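You operate a simulated robot arm through the tools that you are given. There is no shell and no other tool. Be economical: measure what you need, move in short steps, check, and stop when the job is done.

The job below is to be done with a simulated robot arm. You get a single attempt, and the scene is never put back.

## Task
Take the short steel bar and leave it on top of the square brick on the top of the red cabinet.

It is judged by the outcome, as a careful person would: the job done as asked, and still so three seconds after it is handed in. It fails if anything else is knocked over, pushed out of place, dropped, spilled or broken.

## Robot
A 6-joint arm with a two-finger parallel gripper, fixed in place. Base frame: the origin is at the foot of the arm, x ahead of it, y to its left, z up; the work surface is at about z = 0. Lengths are in mm, angles in degrees, forces in N, time in s.
With the tool pointing down near the work surface it reaches from about 140 to 580 mm from the base axis. Its first joint turns from -66.0 to 66.0 degrees. Payload 2.1 kg.
The tool frame sits at the grasp point between the pads (the TCP): z along the fingers, y along the line on which they close. The tips reach 30 mm beyond it. Largest opening 94 mm; finger width 28, thickness 10; the body of the gripper, 50 by 96 mm, starts 55 mm behind the TCP.
Orientation is that of the tool frame in the base frame, as a unit quaternion [x, y, z, w]. With the fingers straight down and closing along the base's y, the tool's x points along the base's -x, its y along +y and its z along -z.

## Interface
- The arm moves only by the tool drive_tool. Its argument "plan" is text: rows parted by semicolons, each of 7 numbers parted by spaces: the shift along the tool's x, y, z in mm, then the turn, a rotation vector about the tool's x, y, z in degrees, then the gripper command, from -1 (fully open) to 1 (shut), values between in proportion. In form: tx ty tz ax ay az grip; .... A call has 1 to 20 rows; each row shifts and turns the commanded pose from where the row before left it, along the tool's axes as they then stand. Each row takes 0.2 s and may step no farther than 50 mm and 8.6 degrees from the row before; otherwise, or with a gripper value out of range, the whole call is refused. Where a pose cannot be reached the arm comes as near as it can. A force on the tool above 40 N (or 10 N above the force at the start of the call, whichever is more), or a blocked arm, ends the call early, and 0.2 s more pass. The fingers move at their own pace (about 72 mm/s each) and stop on an object; they squeeze with about 38 N. The grip force told is the motor's: it shows also when the fingers shut on nothing. Time passes only in rows, and 0.2 s behind the last, so rows that do not move let the fingers close. The reply holds the time, the measured pose of the TCP, the force on the tool along the base axes, the opening and the grip force, in the units named above and with some noise.
- Cameras (640 x 400 px; columns grow to the right, rows downward): "scene" is fixed at [61.2, -383.7, 491.5]; the picture's right is [0.70, -0.72, 0.00], its down [-0.39, -0.38, -0.84] and it looks along [0.60, 0.58, -0.55] (base axes); focal length 310 px, centre (320, 200). "wrist" rides on the gripper at [-37, 0, -58] in the tool frame; the picture's right is [0.00, -1.00, 0.00], its down [0.97, 0.00, -0.24] and it looks along [0.24, 0.00, 0.97] (tool axes); focal length 218 px, centre (320, 200). There is no depth. A picture from a camera that has moved, and an enlarged one, comes with that camera's place and axes in the base frame and with its lens. The place of the scene camera against the robot may be out by one fixed shift of up to 12 mm in any direction.
- get_image(camera): a new picture of that camera. It takes no simulated time.
- enlarge(camera, box): a new picture of the part [left, top, right, bottom] of that camera's present view, enlarged. It takes no simulated time.
- hand_in(): hands the job in; it is judged then, once.

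Go step by step. Nothing tells you positions but the pictures and the camera data: compare them with the known pose of the tool, close in by small moves and look again before you grip or let go. The budget is 90 turns and 38 pictures, counting those below and the enlarged ones. Unless the task says otherwise, let go and move clear before handing in, and close with one line.

The tools are called as name(argument=value, ...) on one line, values as JSON. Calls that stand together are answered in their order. drive_tool: Moves the arm, as the interface text tells. Its arguments: {"type":"object","properties":{"plan":{"type":"string"}},"required":["plan"]} The other tools are called the same way: get_image (camera) takes a picture; enlarge (camera, box) takes an enlarged picture of a part of a camera's view; hand_in () hands the job in.

At the start:

```text
clock: 0.0
tcp_pos: [322.8, 120.0, 301.8]
ee_rot: [0.0, 1.0, 0.0, 0.001]
contact_force: [0.4, 0.3, 0.5]
gripper_width: 93.8
gripper_force: 0.1
```

scene: 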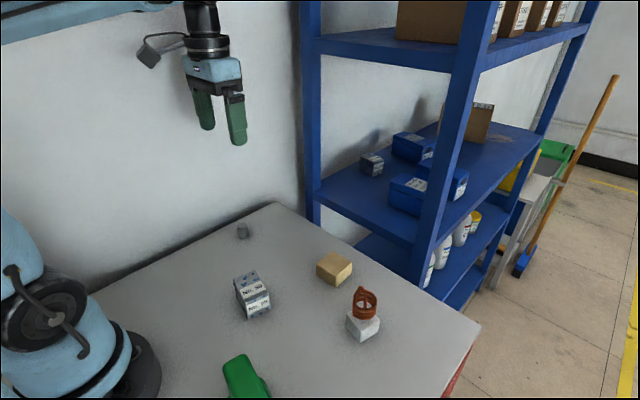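
wrist: 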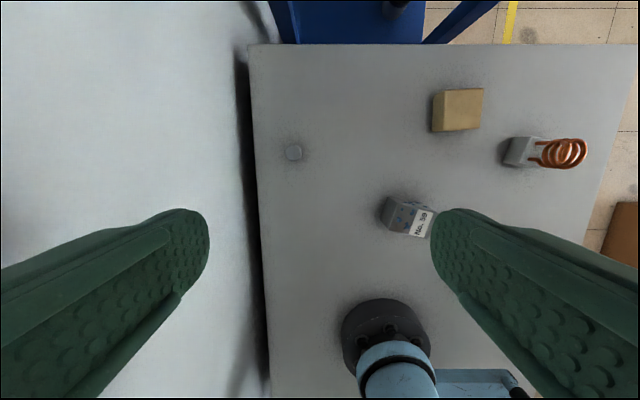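

I see a tabletop with a small grey cylinder (about x 352, y 162), a tan block (about 411, -83), a speckled grey block, a white block with a copper coil, and a green object. I'll look closer to identify the bar and the brick.

enlarge(camera="scene", box=[200, 200, 400, 325])

enlarge(camera="wrist", box=[250, 60, 500, 260])

enlarge(camera="scene", box=[180, 300, 500, 400])

```text
3.20 times, centred on (300, 262) of scene
camera zoom: at [61.2, -383.7, 491.5], right [0.7, -0.72, 0.0], down [-0.39, -0.38, -0.84], along [0.6, 0.58, -0.55], focal length 993 px, centre (384, 0)
```

zoom: 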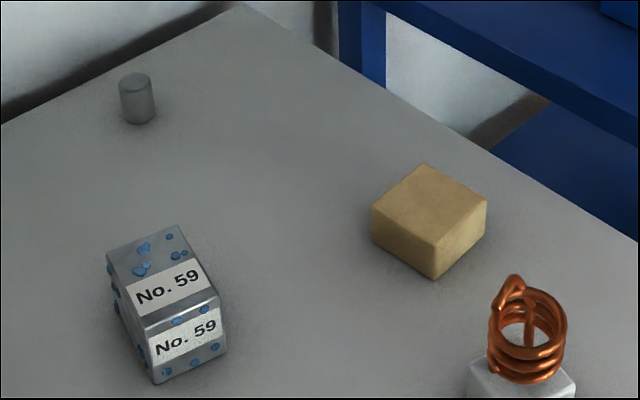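

```text
2.00 times, centred on (375, 160) of wrist
camera zoom: at [360.5, 119.5, 359.8], right [0.0, -1.0, 0.0], down [-0.97, 0.0, 0.24], along [-0.24, 0.0, -0.97], focal length 436 px, centre (210, 280)
```

zoom: 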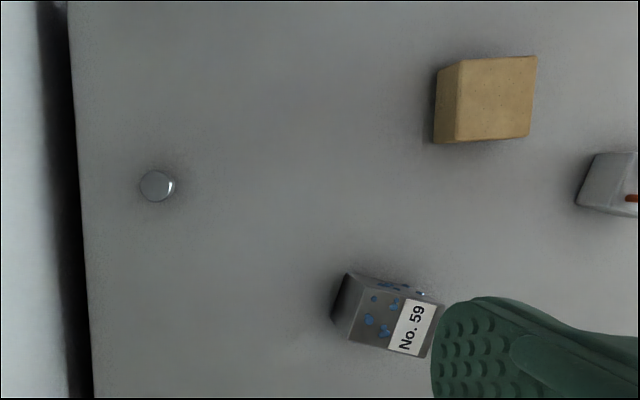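

```text
2.00 times, centred on (340, 350) of scene
camera zoom: at [61.2, -383.7, 491.5], right [0.7, -0.72, 0.0], down [-0.39, -0.38, -0.84], along [0.6, 0.58, -0.55], focal length 621 px, centre (280, -100)
```

zoom: 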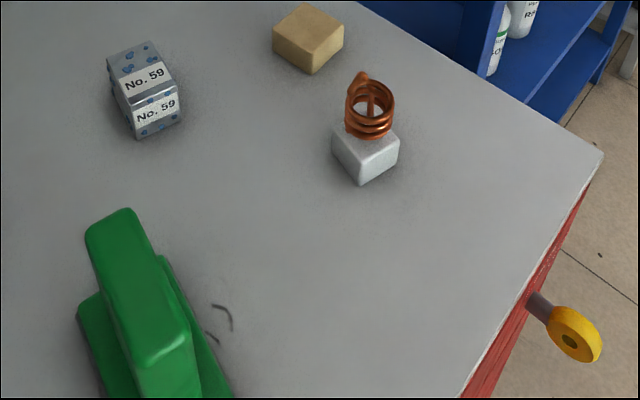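

The short steel bar is the upright grey cylinder, about 25 mm across, 35 mm tall and near (351, 157). The square brick is the tan block. I'll move above the bar with the gripper open and look again.

drive_tool(plan="-14 18 0 0 0 0 -1; -14 19 20 0 0 0 -1; 0 0 40 0 0 0 -1; 0 0 40 0 0 0 -1; 0 0 40 0 0 0 -1; 0 0 30 0 0 0 -1; 0 0 0 0 0 0 -1")

get_image(camera="wrist")

get_image(camera="scene")

```text
clock: 1.6
tcp_pos: [351.1, 158.0, 129.4]
ee_rot: [0.0, 1.0, 0.0, 0.0]
contact_force: [0.7, 0.6, 0.4]
gripper_width: 93.7
gripper_force: 0.0
```

```text
32 pictures are left
camera wrist: at [388.4, 157.9, 187.7], right [0.0, -1.0, 0.0], down [-0.97, 0.0, 0.24], along [-0.24, 0.0, -0.97], focal length 218 px, centre (320, 200)
```

wrist: 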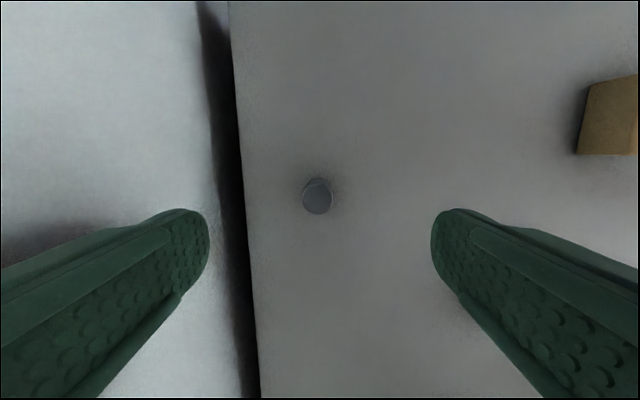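

```text
31 pictures are left
```

scene: 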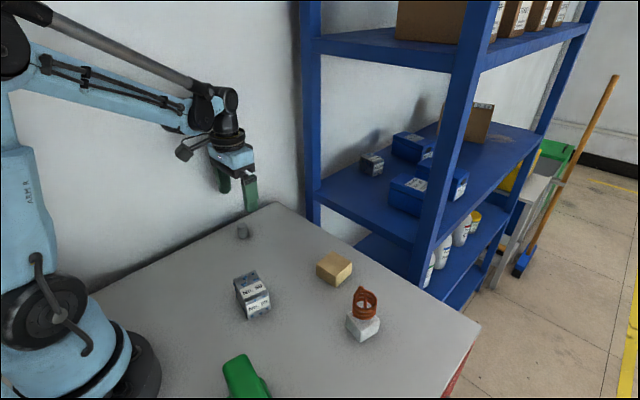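

The bar is nearly centred between the fingers. I'll enlarge it to find its height and centre.

enlarge(camera="wrist", box=[270, 165, 370, 228])

enlarge(camera="scene", box=[210, 200, 274, 240])

enlarge(camera="scene", box=[300, 240, 396, 300])

```text
6.35 times, centred on (320, 196) of wrist
camera zoom: at [388.4, 157.9, 187.7], right [0.0, -1.0, 0.0], down [-0.97, 0.0, 0.24], along [-0.24, 0.0, -0.97], focal length 1386 px, centre (320, 222)
```

zoom: 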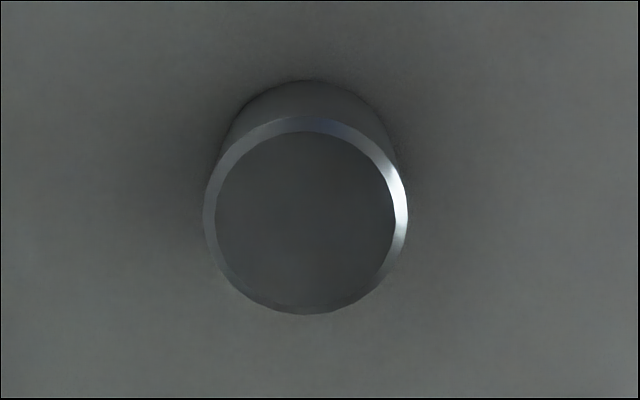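

```text
10.00 times, centred on (242, 220) of scene
camera zoom: at [61.1, -383.7, 491.5], right [0.7, -0.72, 0.0], down [-0.39, -0.38, -0.84], along [0.6, 0.58, -0.55], focal length 3104 px, centre (1100, 0)
```

zoom: 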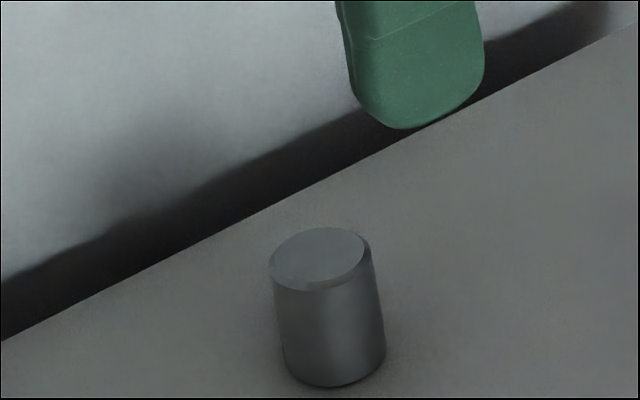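

```text
6.67 times, centred on (348, 270) of scene
camera zoom: at [61.1, -383.7, 491.5], right [0.7, -0.72, 0.0], down [-0.39, -0.38, -0.84], along [0.6, 0.58, -0.55], focal length 2069 px, centre (133, -267)
```

zoom: 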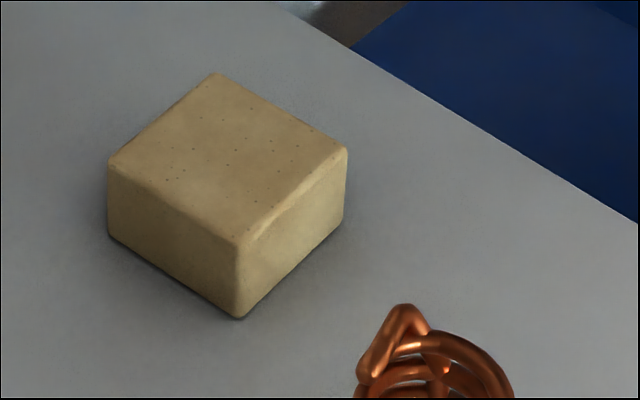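

The bar is centred near (350, 159.6), about 24 mm across and 28 mm tall. I'll narrow the fingers a little and go down to TCP z of about 36.

drive_tool(plan="1 1.6 0 0 0 0 -0.3; 0 0 30 0 0 0 -0.3; 0 0 30 0 0 0 -0.3; 0 0 20 0 0 0 -0.3; 0 0 13.5 0 0 0 -0.3; 0 0 0 0 0 0 -0.3")

get_image(camera="wrist")

enlarge(camera="scene", box=[194, 180, 290, 240])

```text
clock: 3.0
tcp_pos: [349.5, 157.4, 38.5]
ee_rot: [0.0, 1.0, 0.0, 0.0]
contact_force: [-0.1, -0.1, 0.2]
gripper_width: 60.8
gripper_force: 0.1
```

```text
27 pictures are left
camera wrist: at [386.7, 156.2, 96.4], right [0.0, -1.0, 0.0], down [-0.97, 0.0, 0.24], along [-0.24, 0.0, -0.97], focal length 218 px, centre (320, 200)
```

wrist: 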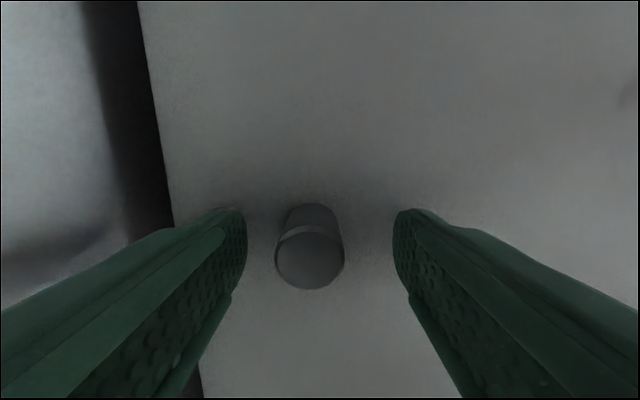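

```text
6.67 times, centred on (242, 210) of scene
camera zoom: at [61.1, -383.7, 491.5], right [0.7, -0.72, 0.0], down [-0.39, -0.38, -0.84], along [0.6, 0.58, -0.55], focal length 2069 px, centre (840, 133)
```

zoom: 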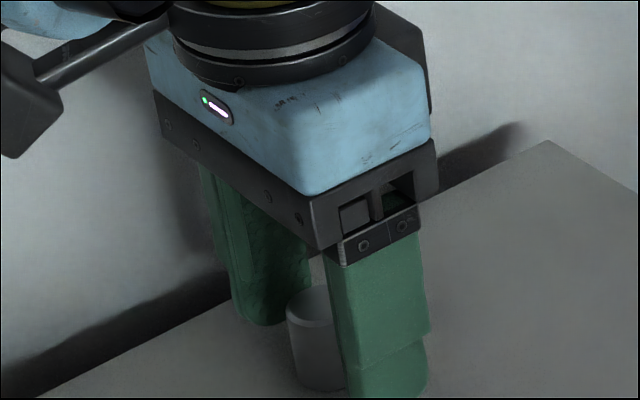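

The bar sits about 3 mm to the +y side of centre and the arm stopped slightly high. I'll correct both before closing.

drive_tool(plan="0 2.5 0 0 0 0 -0.3; 0 0 2.5 0 0 0 -0.3; 0 0 0 0 0 0 -0.3")

get_image(camera="wrist")

```text
clock: 3.8
tcp_pos: [350.2, 160.0, 35.3]
ee_rot: [0.001, 1.0, 0.0, 0.0]
contact_force: [0.3, 0.0, -0.3]
gripper_width: 61.2
gripper_force: 0.1
```

```text
25 pictures are left
camera wrist: at [387.1, 159.9, 93.5], right [0.0, -1.0, 0.0], down [-0.97, 0.0, 0.24], along [-0.24, 0.0, -0.97], focal length 218 px, centre (320, 200)
```

wrist: 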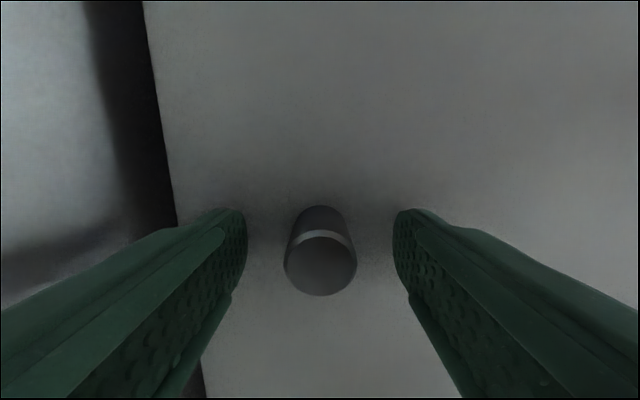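

Now the bar is centred between the pads, so I'll close and lift slightly.

drive_tool(plan="0 0 0 0 0 0 0.2; 0 0 0 0 0 0 1; 0 0 0 0 0 0 1; 0 0 0 0 0 0 1; 0 0 0 0 0 0 1")

drive_tool(plan="0 0 -10 0 0 0 1; 0 0 -20 0 0 0 1; 0 0 -30 0 0 0 1; 0 0 -35 0 0 0 1; 0 0 0 0 0 0 1")

get_image(camera="wrist")

enlarge(camera="scene", box=[194, 140, 322, 220])

```text
clock: 5.0
tcp_pos: [349.4, 160.2, 35.6]
ee_rot: [-0.001, 1.0, 0.0, -0.001]
contact_force: [-1.1, -0.3, -0.4]
gripper_width: 23.0
gripper_force: 38.0
```

```text
clock: 6.2
tcp_pos: [351.3, 161.4, 134.4]
ee_rot: [0.001, 1.0, 0.001, 0.0]
contact_force: [-0.8, 0.3, -1.7]
gripper_width: 22.9
gripper_force: 38.1
```

```text
24 pictures are left
camera wrist: at [388.2, 160.9, 191.9], right [0.0, -1.0, 0.0], down [-0.97, 0.0, 0.24], along [-0.24, 0.0, -0.97], focal length 218 px, centre (320, 200)
```

wrist: 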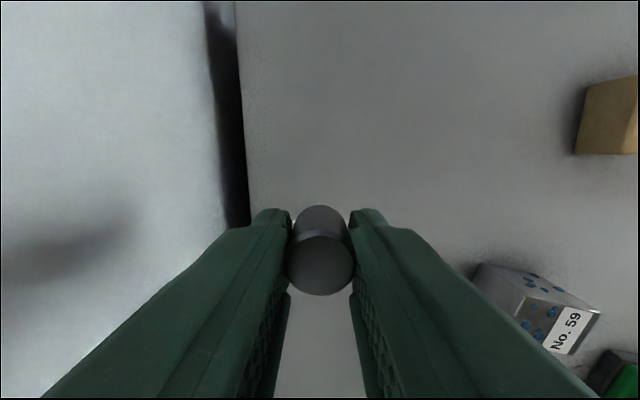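

```text
5.00 times, centred on (258, 180) of scene
camera zoom: at [61.2, -383.7, 491.5], right [0.7, -0.72, 0.0], down [-0.39, -0.38, -0.84], along [0.6, 0.58, -0.55], focal length 1552 px, centre (630, 300)
```

zoom: 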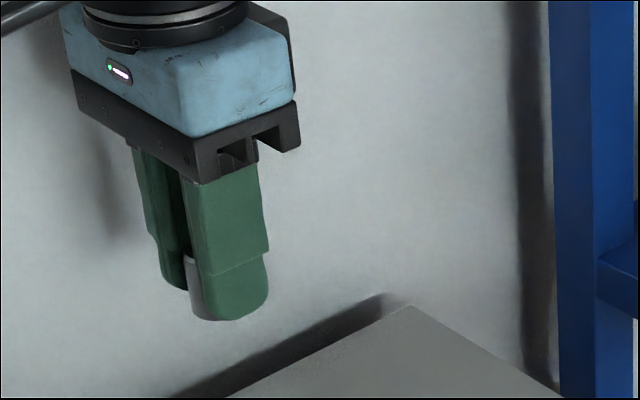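

The bar is held firmly with a width of 23 mm. Next I'll carry it at safe height to above the brick, near (411, -84).

drive_tool(plan="0 0 -15 0 0 0 1; -8 -30 0 0 0 0 1; -8 -30 0 0 0 0 1; -8 -30 0 0 0 0 1; -8 -30 0 0 0 0 1; -8 -30 0 0 0 0 1; -8 -30 0 0 0 0 1; -6 -30 0 0 0 0 1; -6 -35 0 0 0 0 1; 0 0 0 0 0 0 1; 0 0 0 0 0 0 1")

get_image(camera="wrist")

get_image(camera="scene")

```text
clock: 8.6
tcp_pos: [411.2, -85.3, 145.0]
ee_rot: [-0.001, 1.0, 0.0, 0.0]
contact_force: [0.2, 0.0, -1.1]
gripper_width: 23.1
gripper_force: 38.2
```

```text
22 pictures are left
camera wrist: at [448.2, -85.4, 203.2], right [0.0, -1.0, 0.0], down [-0.97, 0.0, 0.24], along [-0.24, 0.0, -0.97], focal length 218 px, centre (320, 200)
```

wrist: 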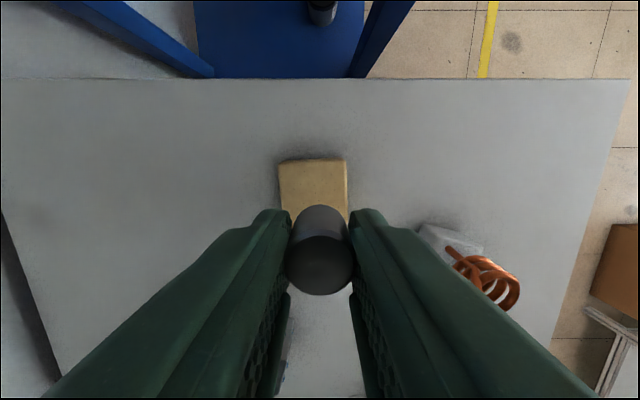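

```text
21 pictures are left
```

scene: 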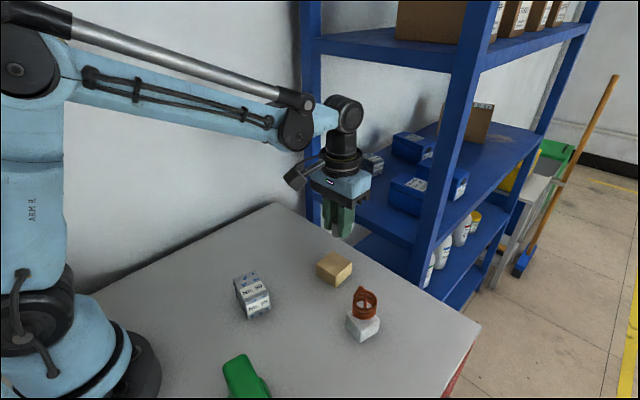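

The brick is under the bar. I'll enlarge it to measure how well it's centred.

enlarge(camera="wrist", box=[256, 145, 368, 215])

enlarge(camera="scene", box=[280, 200, 408, 280])

```text
5.71 times, centred on (312, 180) of wrist
camera zoom: at [448.2, -85.4, 203.2], right [0.0, -1.0, 0.0], down [-0.97, 0.0, 0.24], along [-0.24, 0.0, -0.97], focal length 1247 px, centre (366, 314)
```

zoom: 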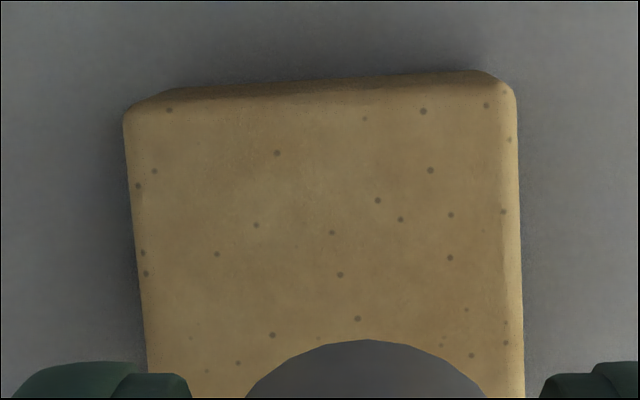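

```text
5.00 times, centred on (344, 240) of scene
camera zoom: at [61.2, -383.7, 491.5], right [0.7, -0.72, 0.0], down [-0.39, -0.38, -0.84], along [0.6, 0.58, -0.55], focal length 1552 px, centre (200, 0)
```

zoom: 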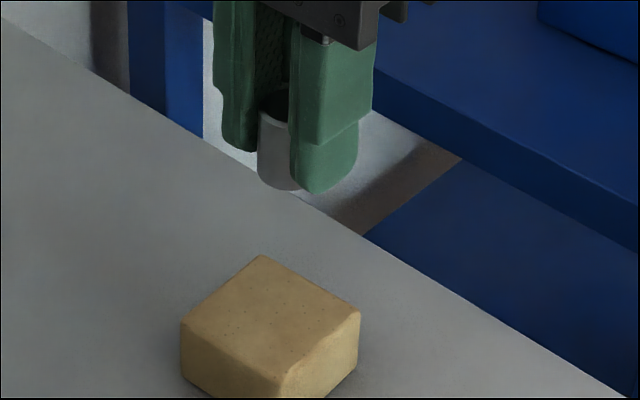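

The brick's top is centred at about (410, -81) and roughly 31–33 mm high. I'll shift over by 4 mm and lower to just above it.

drive_tool(plan="1 4 0 0 0 0 1; 0 0 25 0 0 0 1; 0 0 25 0 0 0 1; 0 0 15 0 0 0 1; 0 0 5 0 0 0 1; 0 0 0 0 0 0 1; 0 0 0 0 0 0 1")

enlarge(camera="scene", box=[290, 230, 386, 290])

get_image(camera="wrist")

```text
clock: 10.2
tcp_pos: [407.6, -78.8, 73.9]
ee_rot: [0.0, 1.0, 0.0, 0.0]
contact_force: [0.1, 0.4, -0.8]
gripper_width: 22.8
gripper_force: 37.6
```

```text
6.67 times, centred on (338, 260) of scene
camera zoom: at [61.2, -383.7, 491.5], right [0.7, -0.72, 0.0], down [-0.39, -0.38, -0.84], along [0.6, 0.58, -0.55], focal length 2069 px, centre (200, -200)
```

zoom: 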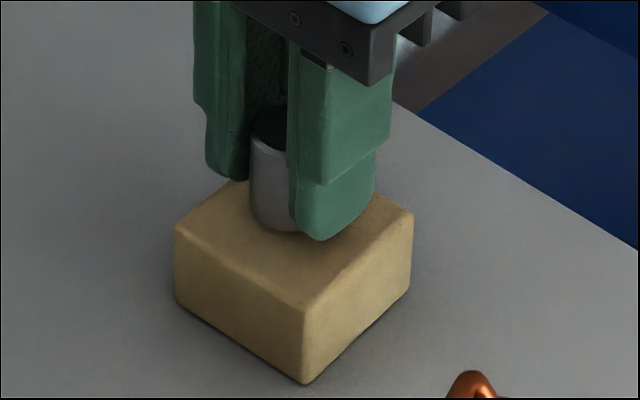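

```text
17 pictures are left
camera wrist: at [445.3, -79.0, 132.3], right [0.0, -1.0, 0.0], down [-0.97, 0.0, 0.24], along [-0.24, 0.0, -0.97], focal length 218 px, centre (320, 200)
```

wrist: 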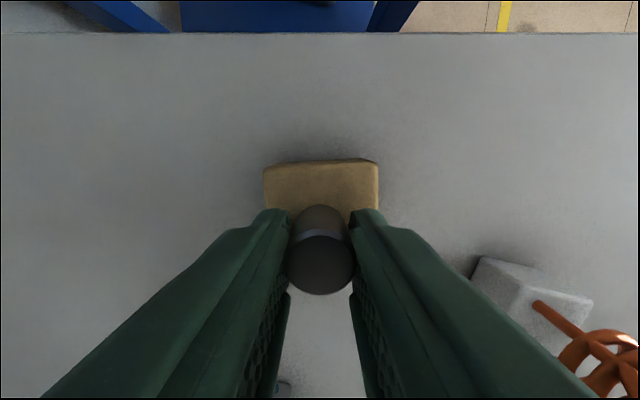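

The bar is centred over the brick with a few mm to go. I'll lower slowly while watching the force.

drive_tool(plan="-1.5 -1 0 0 0 0 1; 0 0 1.5 0 0 0 1; 0 0 0 0 0 0 1; 0 0 0 0 0 0 1")

enlarge(camera="scene", box=[306, 240, 370, 280])

```text
clock: 11.2
tcp_pos: [410.2, -80.4, 72.9]
ee_rot: [-0.001, 1.0, 0.0, 0.0]
contact_force: [0.2, -0.7, -0.2]
gripper_width: 22.9
gripper_force: 38.7
```

```text
10.00 times, centred on (338, 260) of scene
camera zoom: at [61.2, -383.7, 491.5], right [0.7, -0.72, 0.0], down [-0.39, -0.38, -0.84], along [0.6, 0.58, -0.55], focal length 3104 px, centre (140, -400)
```

zoom: 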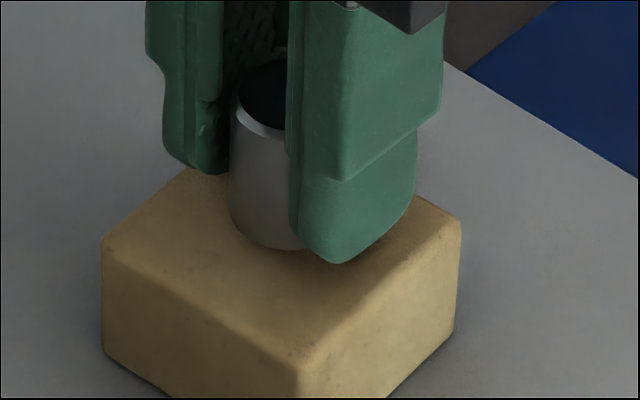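

drive_tool(plan="0 0 1 0 0 0 1; 0 0 1 0 0 0 1; 0 0 0 0 0 0 1")

drive_tool(plan="0 0 1 0 0 0 1; 0 0 0 0 0 0 1")

```text
clock: 12.0
tcp_pos: [410.4, -80.0, 71.3]
ee_rot: [0.0, 1.0, 0.0, 0.0]
contact_force: [0.4, 1.3, -1.4]
gripper_width: 23.1
gripper_force: 38.0
```

```text
clock: 12.6
tcp_pos: [409.7, -79.9, 70.4]
ee_rot: [0.0, 1.0, 0.0, 0.001]
contact_force: [-0.6, 0.3, -1.5]
gripper_width: 22.8
gripper_force: 37.9
```

No contact is felt yet at TCP z 70.4, so I'll carry on in 1 mm steps.

drive_tool(plan="0 0 1 0 0 0 1; 0 0 0 0 0 0 1")

drive_tool(plan="0 0 1 0 0 0 1; 0 0 0 0 0 0 1")

enlarge(camera="scene", box=[306, 240, 370, 280])

```text
clock: 13.2
tcp_pos: [410.7, -81.3, 70.0]
ee_rot: [-0.001, 1.0, -0.001, 0.0]
contact_force: [0.2, 0.3, -1.1]
gripper_width: 23.1
gripper_force: 38.5
```

```text
clock: 13.8
tcp_pos: [410.5, -80.6, 68.5]
ee_rot: [0.0, 1.0, 0.0, 0.0]
contact_force: [0.6, -1.1, 25.1]
gripper_width: 22.9
gripper_force: 37.6
```

```text
10.00 times, centred on (338, 260) of scene
camera zoom: at [61.0, -383.7, 491.5], right [0.7, -0.72, 0.0], down [-0.39, -0.38, -0.84], along [0.6, 0.58, -0.55], focal length 3104 px, centre (140, -400)
```

zoom: 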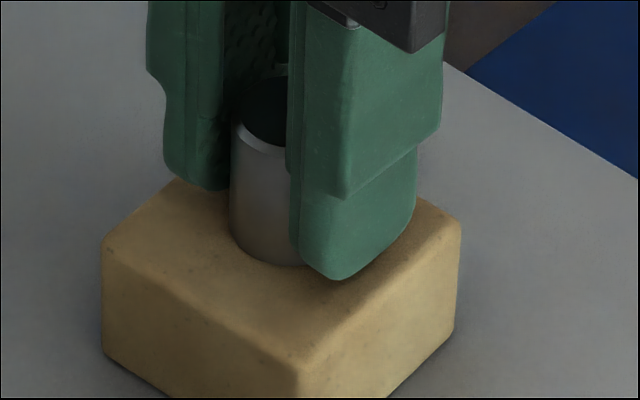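

The bar is seated on the brick, with a 25 N upward reaction. I'll ease off a touch, open, let it settle, and check.

drive_tool(plan="0 0 -0.5 0 0 0 1; 0 0 0 0 0 0 1; 0 0 0 0 0 0 0.4; 0 0 0 0 0 0 0.2; 0 0 0 0 0 0 0; 0 0 0 0 0 0 0; 0 0 0 0 0 0 0")

get_image(camera="wrist")

```text
clock: 15.4
tcp_pos: [410.2, -80.9, 69.9]
ee_rot: [0.0, 1.0, 0.0, 0.001]
contact_force: [-0.1, 0.4, 0.6]
gripper_width: 47.0
gripper_force: 0.1
```

```text
14 pictures are left
camera wrist: at [447.4, -81.2, 127.7], right [0.0, -1.0, 0.0], down [-0.97, 0.0, 0.24], along [-0.24, 0.0, -0.97], focal length 218 px, centre (320, 200)
```

wrist: 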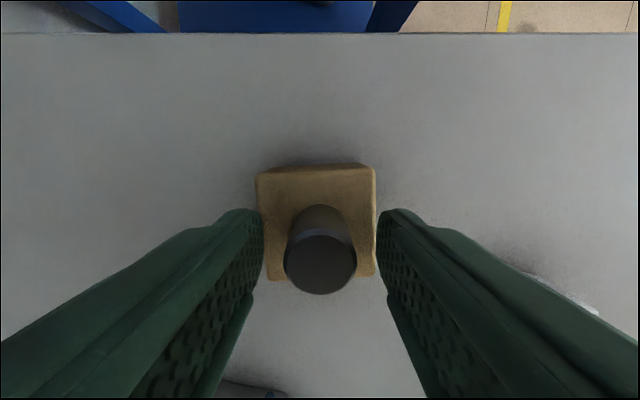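

The bar stands free on the brick with the fingers clear on both sides. I'll go straight up and look again.

drive_tool(plan="0 0 -10 0 0 0 0; 0 0 -25 0 0 0 0; 0 0 -40 0 0 0 0; 0 0 -40 0 0 0 0; 0 0 -30 0 0 0 0; 0 0 0 0 0 0 0")

get_image(camera="scene")

get_image(camera="wrist")

```text
clock: 16.8
tcp_pos: [407.4, -80.6, 215.8]
ee_rot: [0.0, 1.0, 0.0, -0.001]
contact_force: [0.0, 0.6, -0.3]
gripper_width: 46.8
gripper_force: 0.0
```

```text
13 pictures are left
```

scene: 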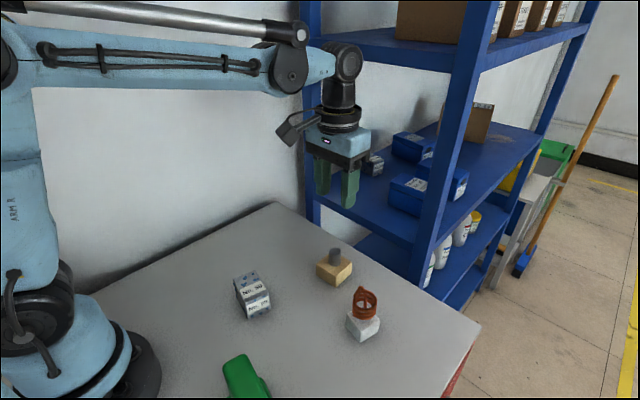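

```text
12 pictures are left
camera wrist: at [444.6, -79.8, 273.7], right [0.0, -1.0, 0.0], down [-0.97, 0.0, 0.24], along [-0.24, 0.0, -0.97], focal length 218 px, centre (320, 200)
```

wrist: 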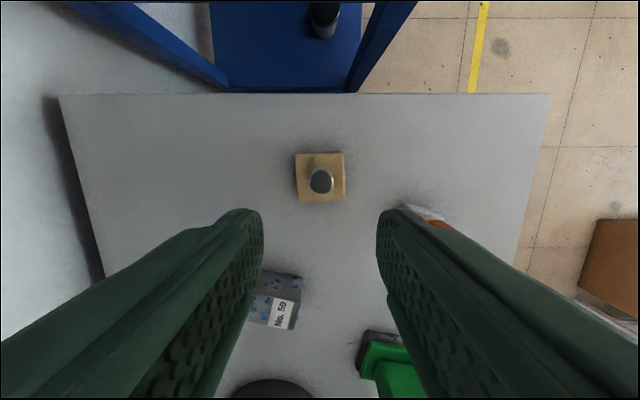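

The bar is standing upright in the middle of the brick, nothing else has moved, and the gripper is clear. I'm handing in now.

hand_in()

```text
The job is handed in.
```

The short steel bar is standing upright on top of the square tan brick, the gripper is clear, and the last pictures showed nothing else disturbed.
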